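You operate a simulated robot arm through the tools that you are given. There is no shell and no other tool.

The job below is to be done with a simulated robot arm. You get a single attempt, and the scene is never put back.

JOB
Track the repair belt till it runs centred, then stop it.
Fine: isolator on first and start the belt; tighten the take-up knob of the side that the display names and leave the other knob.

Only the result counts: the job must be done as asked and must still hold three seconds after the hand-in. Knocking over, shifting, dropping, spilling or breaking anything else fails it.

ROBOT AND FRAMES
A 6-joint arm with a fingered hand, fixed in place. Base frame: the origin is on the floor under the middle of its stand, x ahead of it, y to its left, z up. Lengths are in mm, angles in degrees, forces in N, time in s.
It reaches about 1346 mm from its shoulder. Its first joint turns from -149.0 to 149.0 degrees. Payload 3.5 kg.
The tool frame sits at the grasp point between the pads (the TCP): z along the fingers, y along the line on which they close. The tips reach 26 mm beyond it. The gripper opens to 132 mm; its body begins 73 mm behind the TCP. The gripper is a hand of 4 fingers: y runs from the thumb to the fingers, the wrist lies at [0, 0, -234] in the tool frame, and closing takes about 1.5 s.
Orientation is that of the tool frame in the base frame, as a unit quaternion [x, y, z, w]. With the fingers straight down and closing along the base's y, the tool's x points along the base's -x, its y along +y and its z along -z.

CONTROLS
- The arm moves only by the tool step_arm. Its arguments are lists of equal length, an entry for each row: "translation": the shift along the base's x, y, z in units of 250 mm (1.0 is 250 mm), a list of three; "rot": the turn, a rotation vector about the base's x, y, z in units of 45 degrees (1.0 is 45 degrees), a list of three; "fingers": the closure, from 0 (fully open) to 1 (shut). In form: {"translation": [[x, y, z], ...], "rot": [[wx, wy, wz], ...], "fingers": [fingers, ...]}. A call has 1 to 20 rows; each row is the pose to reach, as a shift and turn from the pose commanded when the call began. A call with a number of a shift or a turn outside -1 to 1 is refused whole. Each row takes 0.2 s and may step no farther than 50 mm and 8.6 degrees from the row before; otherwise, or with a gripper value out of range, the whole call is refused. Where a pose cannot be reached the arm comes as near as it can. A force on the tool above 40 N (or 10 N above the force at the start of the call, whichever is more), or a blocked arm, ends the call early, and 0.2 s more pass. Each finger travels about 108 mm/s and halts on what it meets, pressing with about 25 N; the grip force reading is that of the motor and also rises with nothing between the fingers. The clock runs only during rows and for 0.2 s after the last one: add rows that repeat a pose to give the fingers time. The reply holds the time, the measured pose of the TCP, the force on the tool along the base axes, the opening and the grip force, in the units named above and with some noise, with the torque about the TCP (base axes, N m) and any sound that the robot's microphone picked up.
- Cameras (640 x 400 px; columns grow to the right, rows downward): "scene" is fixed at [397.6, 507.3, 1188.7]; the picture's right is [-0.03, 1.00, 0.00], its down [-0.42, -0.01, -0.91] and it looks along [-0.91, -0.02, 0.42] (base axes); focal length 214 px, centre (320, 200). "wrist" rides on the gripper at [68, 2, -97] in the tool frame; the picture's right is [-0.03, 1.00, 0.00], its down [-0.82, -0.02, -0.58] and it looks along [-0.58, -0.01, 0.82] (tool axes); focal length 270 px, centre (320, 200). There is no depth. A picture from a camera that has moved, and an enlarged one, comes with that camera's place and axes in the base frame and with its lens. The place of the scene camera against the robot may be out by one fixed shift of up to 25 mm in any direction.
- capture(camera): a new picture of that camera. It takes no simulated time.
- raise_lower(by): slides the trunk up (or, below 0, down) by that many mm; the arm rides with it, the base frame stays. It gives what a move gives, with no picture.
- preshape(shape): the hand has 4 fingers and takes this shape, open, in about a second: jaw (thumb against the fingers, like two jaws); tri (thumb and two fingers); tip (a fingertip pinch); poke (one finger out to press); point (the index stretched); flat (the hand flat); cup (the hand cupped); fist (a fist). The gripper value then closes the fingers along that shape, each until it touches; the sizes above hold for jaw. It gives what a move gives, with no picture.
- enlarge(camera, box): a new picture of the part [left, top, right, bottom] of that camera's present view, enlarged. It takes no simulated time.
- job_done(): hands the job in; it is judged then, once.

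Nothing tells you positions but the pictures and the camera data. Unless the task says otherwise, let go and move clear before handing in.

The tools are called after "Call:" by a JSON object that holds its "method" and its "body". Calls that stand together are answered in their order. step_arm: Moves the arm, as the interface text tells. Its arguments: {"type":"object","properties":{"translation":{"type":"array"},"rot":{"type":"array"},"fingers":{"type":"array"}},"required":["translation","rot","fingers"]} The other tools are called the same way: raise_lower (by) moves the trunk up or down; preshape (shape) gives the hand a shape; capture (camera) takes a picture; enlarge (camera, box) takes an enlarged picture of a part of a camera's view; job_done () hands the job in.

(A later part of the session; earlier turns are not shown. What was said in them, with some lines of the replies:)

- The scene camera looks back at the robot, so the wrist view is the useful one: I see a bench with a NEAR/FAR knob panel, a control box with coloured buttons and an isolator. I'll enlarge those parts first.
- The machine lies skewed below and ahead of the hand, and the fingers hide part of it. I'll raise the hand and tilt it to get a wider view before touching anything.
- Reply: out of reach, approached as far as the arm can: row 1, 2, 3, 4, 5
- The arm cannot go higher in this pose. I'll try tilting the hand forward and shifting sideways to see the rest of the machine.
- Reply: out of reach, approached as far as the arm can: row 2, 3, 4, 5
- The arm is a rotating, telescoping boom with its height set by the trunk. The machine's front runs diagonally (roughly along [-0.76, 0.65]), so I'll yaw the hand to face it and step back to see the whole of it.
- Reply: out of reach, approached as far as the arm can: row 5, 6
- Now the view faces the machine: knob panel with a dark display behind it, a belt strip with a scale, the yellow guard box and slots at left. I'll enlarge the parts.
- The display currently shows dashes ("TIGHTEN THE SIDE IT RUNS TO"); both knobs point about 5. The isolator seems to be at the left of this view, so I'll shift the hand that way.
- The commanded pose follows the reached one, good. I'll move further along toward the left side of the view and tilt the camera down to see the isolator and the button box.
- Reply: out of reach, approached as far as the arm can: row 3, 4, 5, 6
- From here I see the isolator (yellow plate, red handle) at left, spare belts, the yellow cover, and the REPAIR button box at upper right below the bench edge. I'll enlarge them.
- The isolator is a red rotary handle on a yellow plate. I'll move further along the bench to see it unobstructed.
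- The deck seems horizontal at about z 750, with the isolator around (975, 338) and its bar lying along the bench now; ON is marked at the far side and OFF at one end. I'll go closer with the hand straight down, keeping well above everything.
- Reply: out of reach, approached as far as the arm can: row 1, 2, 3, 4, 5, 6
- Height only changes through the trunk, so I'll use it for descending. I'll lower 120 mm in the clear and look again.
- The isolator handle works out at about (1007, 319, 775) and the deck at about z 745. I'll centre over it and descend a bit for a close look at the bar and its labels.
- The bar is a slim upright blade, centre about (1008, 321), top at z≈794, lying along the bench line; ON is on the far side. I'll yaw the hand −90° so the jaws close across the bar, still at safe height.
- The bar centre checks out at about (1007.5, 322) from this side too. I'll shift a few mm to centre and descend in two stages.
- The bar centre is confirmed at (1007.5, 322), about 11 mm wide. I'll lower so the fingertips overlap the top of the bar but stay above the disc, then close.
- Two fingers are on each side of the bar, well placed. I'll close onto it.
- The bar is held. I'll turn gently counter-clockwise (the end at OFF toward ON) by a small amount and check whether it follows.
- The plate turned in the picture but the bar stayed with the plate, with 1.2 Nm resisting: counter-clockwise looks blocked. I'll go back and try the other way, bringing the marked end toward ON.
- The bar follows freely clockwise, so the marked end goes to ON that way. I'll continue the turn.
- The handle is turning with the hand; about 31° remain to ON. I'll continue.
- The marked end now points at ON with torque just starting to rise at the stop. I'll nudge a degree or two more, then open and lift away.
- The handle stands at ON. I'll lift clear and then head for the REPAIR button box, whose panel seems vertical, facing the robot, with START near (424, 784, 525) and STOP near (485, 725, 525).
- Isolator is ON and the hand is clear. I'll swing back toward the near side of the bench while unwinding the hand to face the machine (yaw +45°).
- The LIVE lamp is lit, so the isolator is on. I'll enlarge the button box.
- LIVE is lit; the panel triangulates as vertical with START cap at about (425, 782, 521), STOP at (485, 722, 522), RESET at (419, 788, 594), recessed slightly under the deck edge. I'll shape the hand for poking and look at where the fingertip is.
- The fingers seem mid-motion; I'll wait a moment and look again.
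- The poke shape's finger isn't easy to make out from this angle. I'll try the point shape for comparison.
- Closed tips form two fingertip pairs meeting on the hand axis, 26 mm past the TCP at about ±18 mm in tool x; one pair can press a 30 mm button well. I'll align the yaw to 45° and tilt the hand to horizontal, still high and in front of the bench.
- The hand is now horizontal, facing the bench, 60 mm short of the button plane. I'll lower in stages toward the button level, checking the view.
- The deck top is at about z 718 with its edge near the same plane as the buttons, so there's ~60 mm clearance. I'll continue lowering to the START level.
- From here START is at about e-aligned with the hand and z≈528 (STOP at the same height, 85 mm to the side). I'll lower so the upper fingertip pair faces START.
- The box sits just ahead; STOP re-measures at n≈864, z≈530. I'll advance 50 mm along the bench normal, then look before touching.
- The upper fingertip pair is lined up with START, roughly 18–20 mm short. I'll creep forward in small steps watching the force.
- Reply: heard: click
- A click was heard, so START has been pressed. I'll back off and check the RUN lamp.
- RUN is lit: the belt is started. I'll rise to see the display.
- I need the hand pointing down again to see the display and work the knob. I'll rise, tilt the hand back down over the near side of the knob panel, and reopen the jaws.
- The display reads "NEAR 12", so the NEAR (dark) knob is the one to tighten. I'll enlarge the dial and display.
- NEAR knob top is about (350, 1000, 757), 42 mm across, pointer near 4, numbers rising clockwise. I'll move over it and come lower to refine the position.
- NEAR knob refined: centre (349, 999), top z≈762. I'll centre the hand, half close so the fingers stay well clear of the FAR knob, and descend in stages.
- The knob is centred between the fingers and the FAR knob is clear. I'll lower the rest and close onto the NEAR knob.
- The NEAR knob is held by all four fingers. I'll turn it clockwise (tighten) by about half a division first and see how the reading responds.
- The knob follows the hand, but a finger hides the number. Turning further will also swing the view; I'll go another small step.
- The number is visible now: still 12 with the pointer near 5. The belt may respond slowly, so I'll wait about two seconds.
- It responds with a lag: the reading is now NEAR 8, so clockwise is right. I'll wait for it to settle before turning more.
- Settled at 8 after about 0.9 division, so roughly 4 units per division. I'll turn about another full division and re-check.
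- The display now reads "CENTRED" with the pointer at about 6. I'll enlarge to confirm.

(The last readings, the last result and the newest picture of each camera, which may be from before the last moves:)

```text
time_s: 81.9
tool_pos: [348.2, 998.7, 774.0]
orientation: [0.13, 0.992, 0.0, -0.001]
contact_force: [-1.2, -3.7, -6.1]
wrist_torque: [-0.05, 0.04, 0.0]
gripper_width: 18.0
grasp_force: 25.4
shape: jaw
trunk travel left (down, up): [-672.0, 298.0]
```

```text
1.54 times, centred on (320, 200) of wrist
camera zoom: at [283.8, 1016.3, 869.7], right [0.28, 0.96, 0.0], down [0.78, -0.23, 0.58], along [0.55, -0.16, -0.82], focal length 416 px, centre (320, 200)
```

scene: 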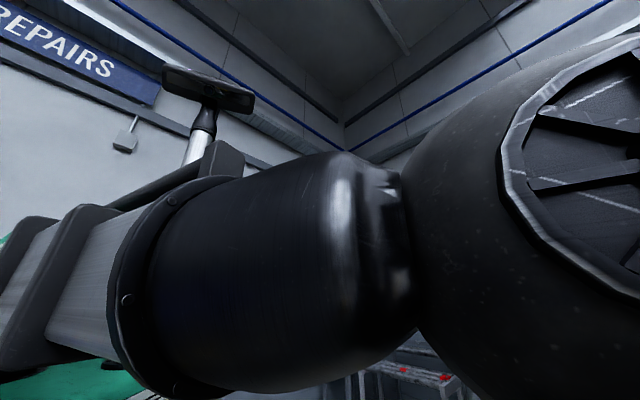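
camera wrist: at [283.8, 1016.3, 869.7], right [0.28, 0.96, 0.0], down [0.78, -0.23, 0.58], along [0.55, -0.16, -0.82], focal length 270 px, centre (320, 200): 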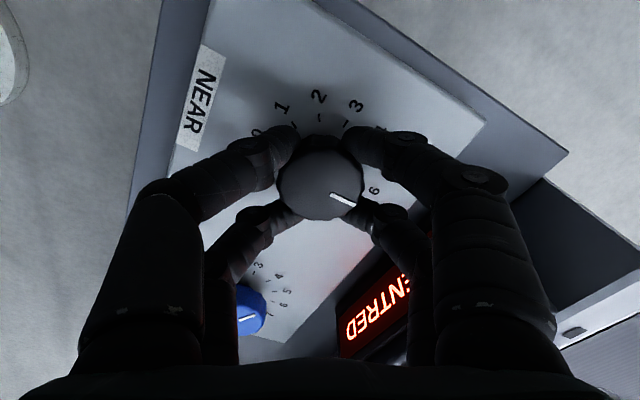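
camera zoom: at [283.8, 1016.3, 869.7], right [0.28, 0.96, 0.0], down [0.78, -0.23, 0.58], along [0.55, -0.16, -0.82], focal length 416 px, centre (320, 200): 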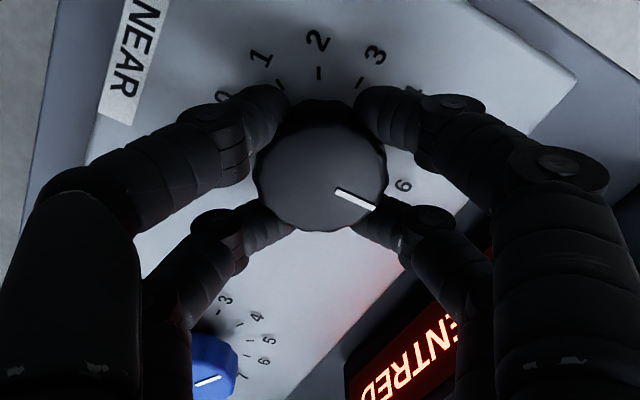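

CENTRED is confirmed. By the trend (about 0.15 per degree) it may be just inside the band, so I'll add about 12° more for margin and verify it stays CENTRED.

Call:
{"method": "step_arm", "body": {"translation": [[0, 0, 0], [0, 0, 0], [0, 0, 0], [0, 0, 0], [0, 0, 0], [0, 0, 0], [0, 0, 0], [0, 0, 0], [0, 0, 0], [0, 0, 0], [0, 0, 0], [0, 0, 0]], "rot": [[0, 0, -0.13], [0, 0, -0.26], [0, 0, -0.26], [0, 0, -0.26], [0, 0, -0.26], [0, 0, -0.26], [0, 0, -0.26], [0, 0, -0.26], [0, 0, -0.26], [0, 0, -0.26], [0, 0, -0.26], [0, 0, -0.26]], "fingers": [0.9, 0.9, 0.9, 0.9, 0.9, 0.9, 0.9, 0.9, 0.9, 0.9, 0.9, 0.9]}}

Call:
{"method": "capture", "body": {"camera": "wrist"}}

```text
time_s: 84.5
tool_pos: [347.9, 997.3, 773.5]
orientation: [0.229, 0.974, 0.0, -0.001]
contact_force: [-3.7, -6.0, -7.9]
wrist_torque: [-0.13, 0.1, 0.0]
gripper_width: 17.6
grasp_force: 24.9
shape: jaw
trunk travel left (down, up): [-672.0, 298.0]
```

```text
taken
camera wrist: at [289.1, 1029.3, 869.7], right [0.47, 0.88, 0.0], down [0.72, -0.38, 0.58], along [0.51, -0.27, -0.82], focal length 270 px, centre (320, 200)
```

wrist: 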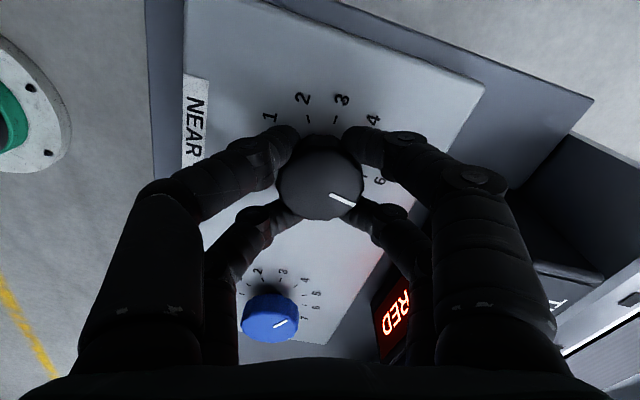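

Still CENTRED. Before opening, I want to check the clearance between the right-hand fingers and the display housing.

Call:
{"method": "enlarge", "body": {"camera": "wrist", "box": [320, 120, 560, 370]}}

```text
1.60 times, centred on (440, 245) of wrist
camera zoom: at [289.1, 1029.3, 869.7], right [0.47, 0.88, 0.0], down [0.72, -0.38, 0.58], along [0.51, -0.27, -0.82], focal length 432 px, centre (128, 128)
```

zoom: 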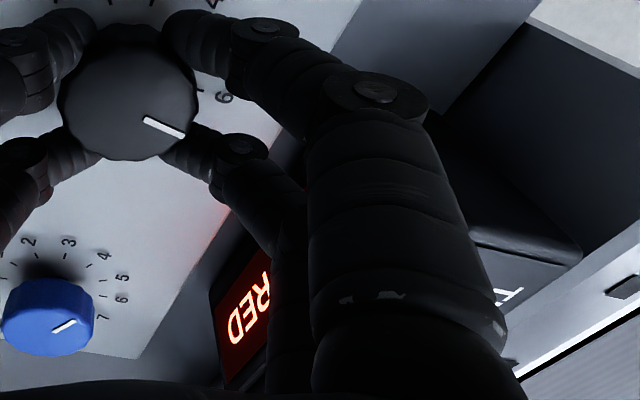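

The right rear finger passes in front of the display, so I'll open only a little, just enough to free the knob, then rise straight up.

Call:
{"method": "step_arm", "body": {"translation": [[0, 0, 0], [0, 0, 0], [0, 0, 0]], "rot": [[0, 0, 0], [0, 0, 0], [0, 0, 0]], "fingers": [0.8, 0.76, 0.76]}}

Call:
{"method": "capture", "body": {"camera": "wrist"}}

```text
time_s: 85.3
tool_pos: [347.6, 998.0, 774.6]
orientation: [0.23, 0.973, 0.0, -0.001]
contact_force: [0.0, -1.3, -0.9]
wrist_torque: [0.01, -0.01, 0.03]
gripper_width: 31.4
grasp_force: 0.1
shape: jaw
trunk travel left (down, up): [-672.0, 298.0]
```

```text
taken
camera wrist: at [289.3, 1029.2, 870.1], right [0.47, 0.88, 0.0], down [0.72, -0.38, 0.58], along [0.51, -0.27, -0.82], focal length 270 px, centre (320, 200)
```

wrist: 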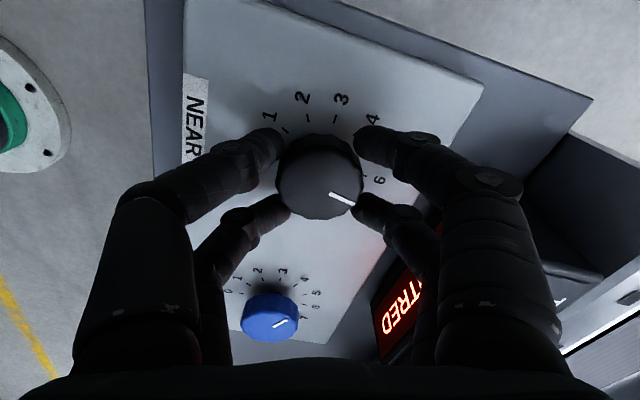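

The knob is released with no residual force and the display still shows CENTRED. I'll lift straight up.

Call:
{"method": "raise_lower", "body": {"by": 110}}

Call:
{"method": "capture", "body": {"camera": "wrist"}}

```text
time_s: 86.8
tool_pos: [349.2, 996.9, 884.1]
orientation: [0.229, 0.973, 0.001, -0.001]
contact_force: [0.3, 0.5, 0.4]
wrist_torque: [-0.04, 0.01, 0.0]
gripper_width: 31.6
grasp_force: 0.0
shape: jaw
trunk travel left (down, up): [-782.0, 188.0]
```

```text
taken
camera wrist: at [289.1, 1029.2, 980.0], right [0.47, 0.88, 0.0], down [0.72, -0.38, 0.58], along [0.51, -0.27, -0.82], focal length 270 px, centre (320, 200)
```

wrist: 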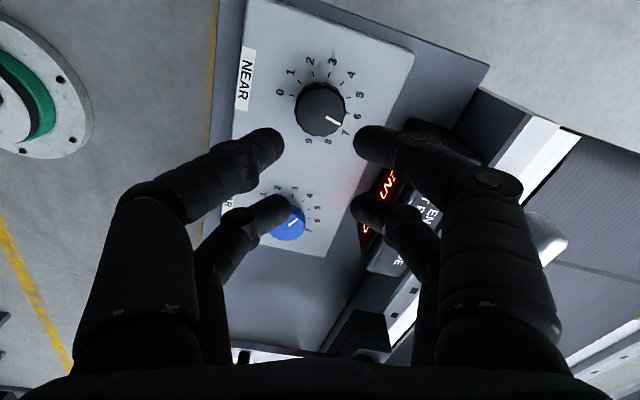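

Clear of the knob: the pointer now reads about 6.5. Next is STOP; I'll retract in front of the bench, straighten the yaw back to 45° and form the closed-tip shape again.

Call:
{"method": "step_arm", "body": {"translation": [[-0.043, -0.163, 0], [-0.087, -0.327, 0], [-0.13, -0.49, 0], [-0.173, -0.653, 0], [-0.217, -0.817, 0], [-0.26, -0.98, 0]], "rot": [[0, 0, 0.166], [0, 0, 0.333], [0, 0, 0.5], [0, 0, 0.666], [0, 0, 0.833], [0, 0, 1.0]], "fingers": [0.76, 0.76, 0.76, 0.76, 0.76, 0.76]}}

Call:
{"method": "step_arm", "body": {"translation": [[-0.022, -0.1, 0], [-0.045, -0.2, 0], [-0.067, -0.3, 0], [-0.09, -0.4, 0]], "rot": [[0, 0, 0.147], [0, 0, 0.294], [0, 0, 0.441], [0, 0, 0.587]], "fingers": [0.76, 0.76, 0.76, 0.76]}}

Call:
{"method": "capture", "body": {"camera": "wrist"}}

```text
time_s: 88.2
tool_pos: [282.1, 752.2, 883.2]
orientation: [-0.161, 0.987, 0.0, 0.0]
contact_force: [0.0, -0.1, 0.0]
wrist_torque: [0.0, 0.0, 0.01]
gripper_width: 31.6
grasp_force: 0.1
shape: jaw
trunk travel left (down, up): [-782.0, 188.0]
```

```text
time_s: 89.2
tool_pos: [262.2, 653.1, 883.5]
orientation: [-0.383, 0.924, -0.001, 0.0]
contact_force: [-0.4, -0.4, 0.3]
wrist_torque: [-0.01, 0.04, 0.03]
gripper_width: 31.6
grasp_force: 0.1
shape: jaw
trunk travel left (down, up): [-782.0, 188.0]
```

```text
taken
camera wrist: at [212.5, 605.1, 980.1], right [-0.69, 0.73, 0.0], down [0.59, 0.56, 0.58], along [0.42, 0.4, -0.82], focal length 270 px, centre (320, 200)
```

wrist: 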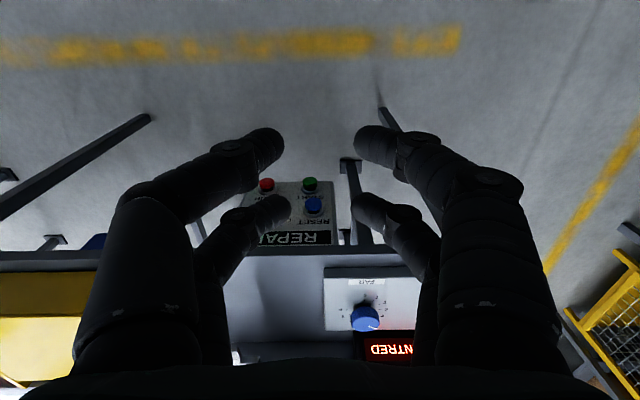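

The display still shows CENTRED. I'll close the fingers in the tip shape and tilt the hand to horizontal in front of STOP.

Call:
{"method": "preshape", "body": {"shape": "tip"}}

Call:
{"method": "step_arm", "body": {"translation": [[0.086, 0.035, 0.008], [0.171, 0.069, 0.032], [0.253, 0.1, 0.071], [0.331, 0.127, 0.126], [0.403, 0.148, 0.194], [0.468, 0.162, 0.274]], "rot": [[0.118, -0.118, 0], [0.236, -0.236, 0], [0.354, -0.354, 0], [0.471, -0.471, 0], [0.589, -0.589, 0], [0.707, -0.707, 0]], "fingers": [0.2, 0.4, 0.6, 0.8, 1, 1]}}

Call:
{"method": "step_arm", "body": {"translation": [[0.057, 0.006, 0.092], [0.105, 0.003, 0.194], [0.144, -0.01, 0.304], [0.171, -0.033, 0.42], [0.188, -0.067, 0.54], [0.194, -0.112, 0.662]], "rot": [[0.118, -0.118, 0], [0.236, -0.236, 0], [0.354, -0.354, 0], [0.471, -0.471, 0], [0.589, -0.589, 0], [0.707, -0.707, 0]], "fingers": [1, 1, 1, 1, 1, 1]}}

Call:
{"method": "capture", "body": {"camera": "wrist"}}

```text
time_s: 90.0
tool_pos: [261.6, 653.6, 884.9]
orientation: [-0.381, 0.925, 0.0, -0.001]
contact_force: [-0.1, 0.7, 0.9]
wrist_torque: [-0.03, -0.01, -0.03]
gripper_width: 132.1
grasp_force: 0.0
shape: tip
trunk travel left (down, up): [-782.0, 188.0]
```

```text
time_s: 91.5
tool_pos: [378.6, 692.4, 953.3]
orientation: [-0.353, 0.854, 0.146, 0.354]
contact_force: [0.2, 0.4, 0.3]
wrist_torque: [-0.03, 0.01, -0.01]
gripper_width: 0.1
grasp_force: 25.0
shape: tip
trunk travel left (down, up): [-782.0, 188.0]
```

```text
time_s: 92.8
tool_pos: [427.1, 665.0, 1118.3]
orientation: [-0.269, 0.653, 0.272, 0.653]
contact_force: [0.1, 0.4, 0.1]
wrist_torque: [0.01, -0.02, -0.03]
gripper_width: 0.0
grasp_force: 25.4
shape: tip
trunk travel left (down, up): [-782.0, 188.0]
```

```text
taken
camera wrist: at [358.0, 597.4, 1048.5], right [-0.71, 0.71, 0.03], down [-0.39, -0.43, 0.82], along [0.59, 0.57, 0.58], focal length 270 px, centre (320, 200)
```

wrist: 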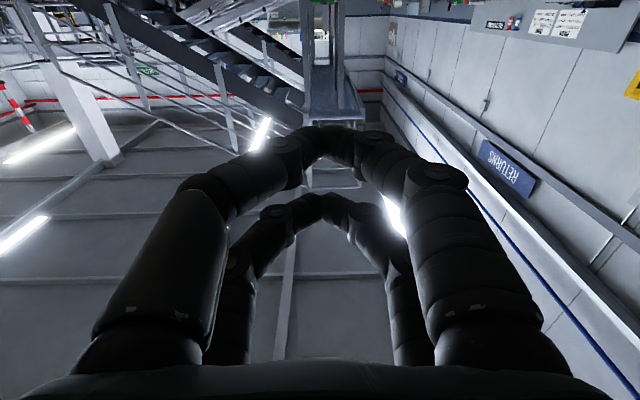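

Hand is horizontal, aligned with STOP's lateral position. I'll lower most of the way and verify the view before going to button level.

Call:
{"method": "raise_lower", "body": {"by": -532}}

Call:
{"method": "capture", "body": {"camera": "wrist"}}

```text
refused: -532 is not a number from -400 to 400
```

```text
taken
camera wrist: at [358.0, 597.4, 1048.5], right [-0.71, 0.71, 0.03], down [-0.39, -0.43, 0.82], along [0.59, 0.57, 0.58], focal length 270 px, centre (320, 200)
```

wrist: 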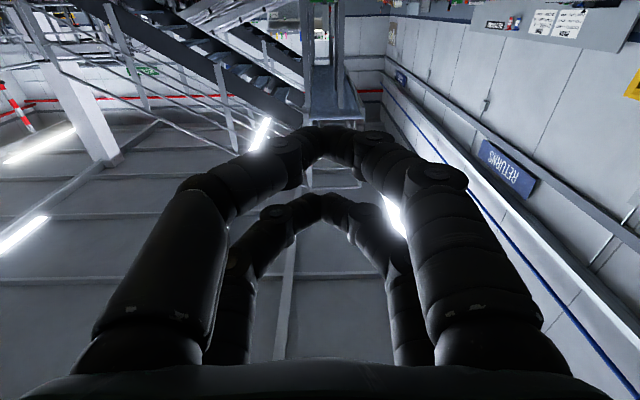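

The move was over the 400 mm limit per call, so I'll split it in two: nothing else changed.

Call:
{"method": "raise_lower", "body": {"by": -300}}

Call:
{"method": "raise_lower", "body": {"by": -232}}

Call:
{"method": "capture", "body": {"camera": "wrist"}}

```text
time_s: 95.8
tool_pos: [426.4, 665.1, 817.1]
orientation: [-0.27, 0.653, 0.272, 0.653]
contact_force: [0.2, -0.3, -0.5]
wrist_torque: [0.02, 0.0, 0.01]
gripper_width: 0.0
grasp_force: 25.1
shape: tip
trunk travel left (down, up): [-482.0, 488.0]
```

```text
time_s: 98.3
tool_pos: [427.3, 665.2, 585.3]
orientation: [-0.269, 0.654, 0.271, 0.653]
contact_force: [-0.3, -0.7, -0.3]
wrist_torque: [0.03, -0.02, -0.01]
gripper_width: 0.2
grasp_force: 25.0
shape: tip
trunk travel left (down, up): [-250.0, 720.0]
```

```text
taken
camera wrist: at [358.2, 597.5, 516.5], right [-0.71, 0.71, 0.03], down [-0.39, -0.42, 0.82], along [0.59, 0.57, 0.58], focal length 270 px, centre (320, 200)
```

wrist: 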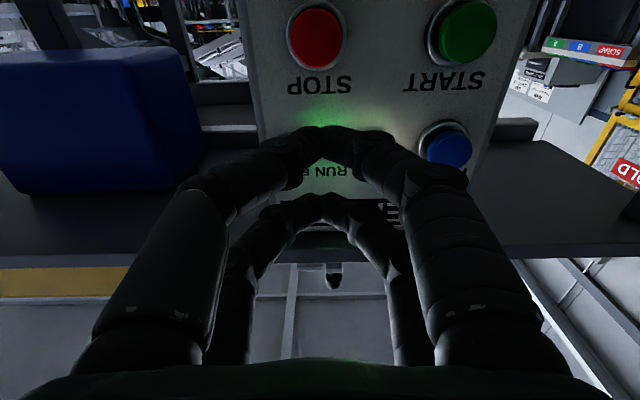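

STOP is straight ahead of the hand and the surroundings are clear. I'll lower to button level and advance as before.

Call:
{"method": "raise_lower", "body": {"by": -75}}

Call:
{"method": "step_arm", "body": {"translation": [[0.038, 0.032, 0], [0.076, 0.066, 0], [0.112, 0.1, 0], [0.142, 0.13, 0]], "rot": [[0, 0, 0], [0, 0, 0], [0, 0, 0], [0, 0, 0]], "fingers": [1, 1, 1, 1]}}

Call:
{"method": "capture", "body": {"camera": "wrist"}}

```text
time_s: 99.4
tool_pos: [427.8, 666.8, 510.5]
orientation: [-0.27, 0.654, 0.272, 0.653]
contact_force: [-0.4, -1.0, -0.1]
wrist_torque: [0.01, -0.01, -0.01]
gripper_width: 0.1
grasp_force: 24.6
shape: tip
trunk travel left (down, up): [-175.0, 795.0]
```

```text
time_s: 100.4
tool_pos: [461.0, 697.9, 510.3]
orientation: [-0.27, 0.653, 0.271, 0.653]
contact_force: [-0.1, -0.6, 1.2]
wrist_torque: [0.0, 0.02, 0.02]
gripper_width: 0.0
grasp_force: 25.1
shape: tip
trunk travel left (down, up): [-175.0, 795.0]
```

```text
taken
camera wrist: at [393.6, 629.9, 441.5], right [-0.71, 0.71, 0.03], down [-0.39, -0.42, 0.82], along [0.59, 0.57, 0.58], focal length 270 px, centre (320, 200)
```

wrist: 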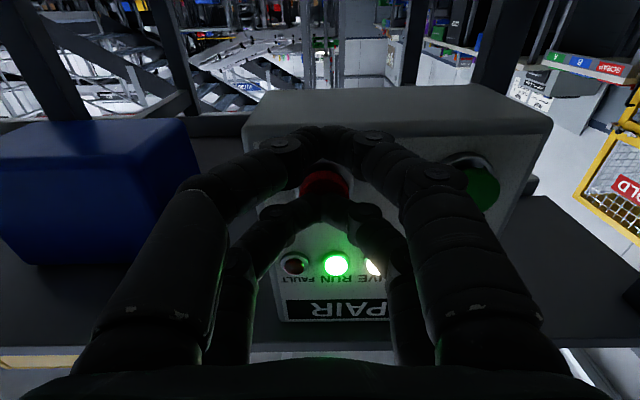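

STOP is right in front of the upper fingertip pair, about 11 mm away. I'll creep in until the click.

Call:
{"method": "step_arm", "body": {"translation": [[0.01, 0.01, 0], [0.02, 0.02, 0], [0.03, 0.03, 0]], "rot": [[0, 0, 0], [0, 0, 0], [0, 0, 0]], "fingers": [1, 1, 1]}}

Call:
{"method": "step_arm", "body": {"translation": [[0.005, 0.005, 0], [0.01, 0.01, 0]], "rot": [[0, 0, 0], [0, 0, 0]], "fingers": [1, 1]}}

Call:
{"method": "capture", "body": {"camera": "wrist"}}

```text
time_s: 101.2
tool_pos: [470.7, 705.2, 510.4]
orientation: [-0.27, 0.654, 0.271, 0.653]
contact_force: [-2.9, -1.8, 0.1]
wrist_torque: [0.01, 0.0, 0.0]
gripper_width: 0.0
grasp_force: 24.7
shape: tip
trunk travel left (down, up): [-175.0, 795.0]
heard: click
```

```text
time_s: 101.8
tool_pos: [471.4, 706.8, 510.2]
orientation: [-0.271, 0.653, 0.271, 0.653]
contact_force: [-11.2, -10.1, -2.3]
wrist_torque: [0.17, -0.16, -0.03]
gripper_width: 0.1
grasp_force: 25.4
shape: tip
trunk travel left (down, up): [-175.0, 795.0]
```

```text
taken
camera wrist: at [403.1, 639.2, 441.6], right [-0.71, 0.71, 0.03], down [-0.39, -0.42, 0.82], along [0.59, 0.57, 0.58], focal length 270 px, centre (320, 200)
```

wrist: 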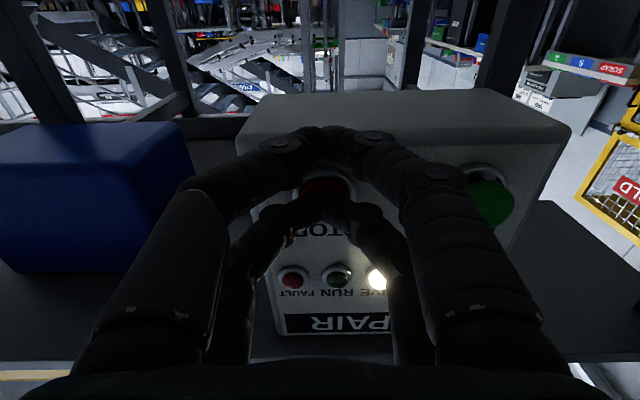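

The click came and the RUN lamp is off with LIVE still lit, so the belt has stopped. I'll back straight off.

Call:
{"method": "step_arm", "body": {"translation": [[-0.035, -0.035, 0], [-0.07, -0.07, 0], [-0.105, -0.105, 0], [-0.14, -0.14, 0], [-0.18, -0.18, 0]], "rot": [[0, 0, 0], [0, 0, 0], [0, 0, 0], [0, 0, 0], [0, 0, 0]], "fingers": [1, 1, 1, 1, 1]}}

Call:
{"method": "capture", "body": {"camera": "wrist"}}

```text
time_s: 103.0
tool_pos: [427.5, 662.0, 511.5]
orientation: [-0.27, 0.654, 0.271, 0.653]
contact_force: [0.1, -0.5, -0.4]
wrist_torque: [0.0, -0.01, 0.0]
gripper_width: 0.0
grasp_force: 24.9
shape: tip
trunk travel left (down, up): [-175.0, 795.0]
```

```text
taken
camera wrist: at [359.0, 594.9, 441.4], right [-0.71, 0.71, 0.03], down [-0.39, -0.42, 0.82], along [0.59, 0.57, 0.58], focal length 270 px, centre (320, 200)
```

wrist: 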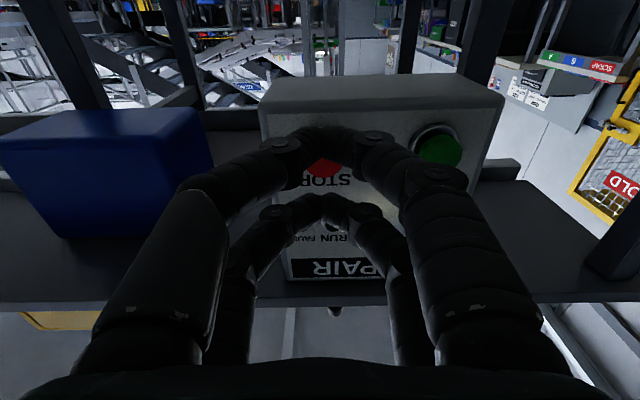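

The hand is clear. I'll rise and take a final look at the knobs, lamps and display before handing in.

Call:
{"method": "raise_lower", "body": {"by": 400}}

Call:
{"method": "raise_lower", "body": {"by": 200}}

Call:
{"method": "step_arm", "body": {"translation": [[0, 0, -0.1], [-0.02, -0.02, -0.2], [-0.04, -0.04, -0.3], [-0.08, -0.08, -0.42], [-0.13, -0.13, -0.52], [-0.19, -0.19, -0.64]], "rot": [[-0.118, 0.118, 0], [-0.236, 0.236, 0], [-0.354, 0.354, 0], [-0.471, 0.471, 0], [-0.589, 0.589, 0], [-0.707, 0.707, 0]], "fingers": [1, 1, 1, 1, 1, 1]}}

Call:
{"method": "capture", "body": {"camera": "wrist"}}

```text
time_s: 106.8
tool_pos: [427.8, 662.5, 910.4]
orientation: [-0.27, 0.653, 0.271, 0.653]
contact_force: [-0.7, -0.1, -0.6]
wrist_torque: [0.0, 0.01, -0.01]
gripper_width: 0.1
grasp_force: 24.5
shape: tip
trunk travel left (down, up): [-575.0, 395.0]
```

```text
time_s: 109.0
tool_pos: [428.1, 663.5, 1110.8]
orientation: [-0.271, 0.653, 0.271, 0.653]
contact_force: [-0.6, 0.4, 0.7]
wrist_torque: [0.03, -0.03, -0.02]
gripper_width: 0.3
grasp_force: 25.3
shape: tip
trunk travel left (down, up): [-775.0, 195.0]
```

```text
time_s: 110.4
tool_pos: [380.6, 614.8, 944.6]
orientation: [-0.353, 0.854, 0.147, 0.354]
contact_force: [-0.4, -0.6, 0.3]
wrist_torque: [-0.05, 0.02, 0.02]
gripper_width: 0.1
grasp_force: 24.6
shape: tip
out of reach, approached as far as the arm can: row 1, 2, 3, 4, 5, 6
trunk travel left (down, up): [-775.0, 195.0]
```

```text
taken
camera wrist: at [297.3, 532.7, 964.6], right [-0.69, 0.72, 0.02], down [0.14, 0.1, 0.99], along [0.71, 0.69, -0.17], focal length 270 px, centre (320, 200)
```

wrist: 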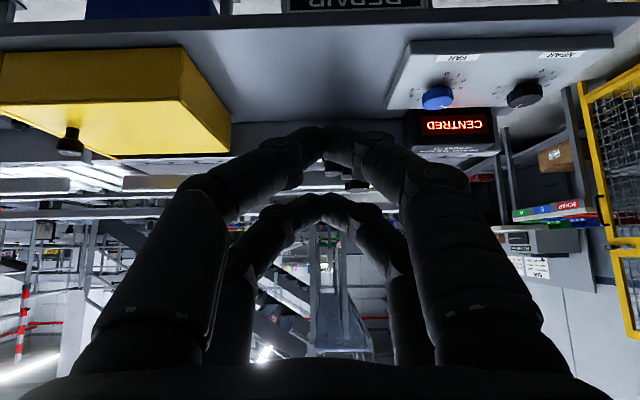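

The display holds "CENTRED" with the belt stopped. One more tilt to check the lamps and both dials.

Call:
{"method": "step_arm", "body": {"translation": [[-0.05, -0.05, -0.06], [-0.1, -0.1, -0.12], [-0.15, -0.15, -0.17], [-0.2, -0.2, -0.21], [-0.25, -0.25, -0.24]], "rot": [[-0.118, 0.118, 0], [-0.236, 0.236, 0], [-0.354, 0.354, 0], [-0.471, 0.471, 0], [-0.589, 0.589, 0]], "fingers": [1, 1, 1, 1, 1]}}

Call:
{"method": "capture", "body": {"camera": "wrist"}}

Call:
{"method": "enlarge", "body": {"camera": "wrist", "box": [240, 90, 500, 300]}}

```text
time_s: 111.6
tool_pos: [318.1, 553.4, 878.6]
orientation: [-0.381, 0.922, 0.025, 0.059]
contact_force: [0.1, 0.1, 0.0]
wrist_torque: [0.01, 0.02, -0.02]
gripper_width: 0.2
grasp_force: 24.8
shape: tip
out of reach, approached as far as the arm can: row 1, 2, 3, 4, 5
trunk travel left (down, up): [-775.0, 195.0]
```

```text
taken
camera wrist: at [260.8, 496.8, 965.3], right [-0.69, 0.73, 0.0], down [0.54, 0.5, 0.68], along [0.49, 0.47, -0.74], focal length 270 px, centre (320, 200)
```

wrist: 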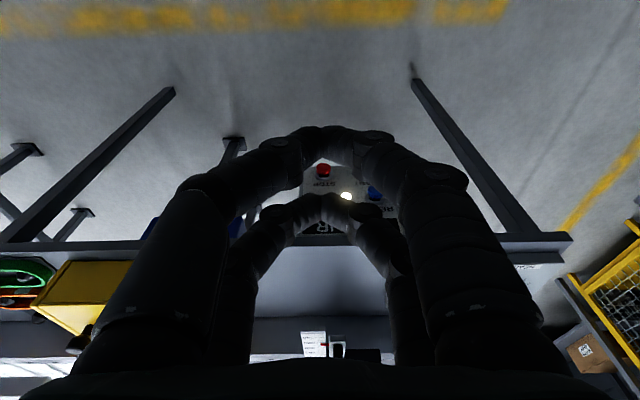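

```text
1.90 times, centred on (370, 195) of wrist
camera zoom: at [260.8, 496.8, 965.3], right [-0.69, 0.73, 0.0], down [0.54, 0.5, 0.68], along [0.49, 0.47, -0.74], focal length 515 px, centre (225, 210)
```

zoom: 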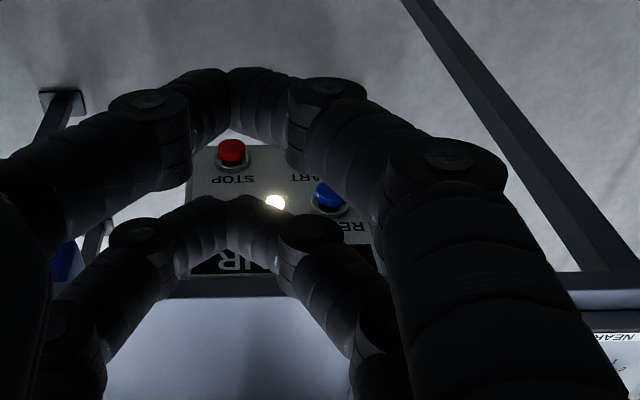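

Only the LIVE lamp is lit, the belt is stopped, the display showed CENTRED, the FAR knob is untouched and the hand is clear of everything. I'll hand the job in.

Call:
{"method": "job_done", "body": {}}

```text
The job is handed in.
```

The belt was tracked to CENTRED and then stopped, and I've handed the job in; the result of the judging didn't come back to me.

- **Isolator:** turned to ON first, and the LIVE lamp lit.
- **Start:** the START button was pressed, and the RUN lamp came on.
- **Tracking:** the display read NEAR 12, so I tightened only the NEAR knob clockwise, from about 4 to about 6.5 on its dial. The display went from 12 to 8 to CENTRED. I turned it about 12° past the first CENTRED reading for margin, and it stayed CENTRED.
- **Stop:** the STOP button was pressed; RUN went out and LIVE stayed lit. The display still read CENTRED with the belt stopped.

The FAR knob was not touched. The isolator was left on. The hand was clear of the bench at hand-in.
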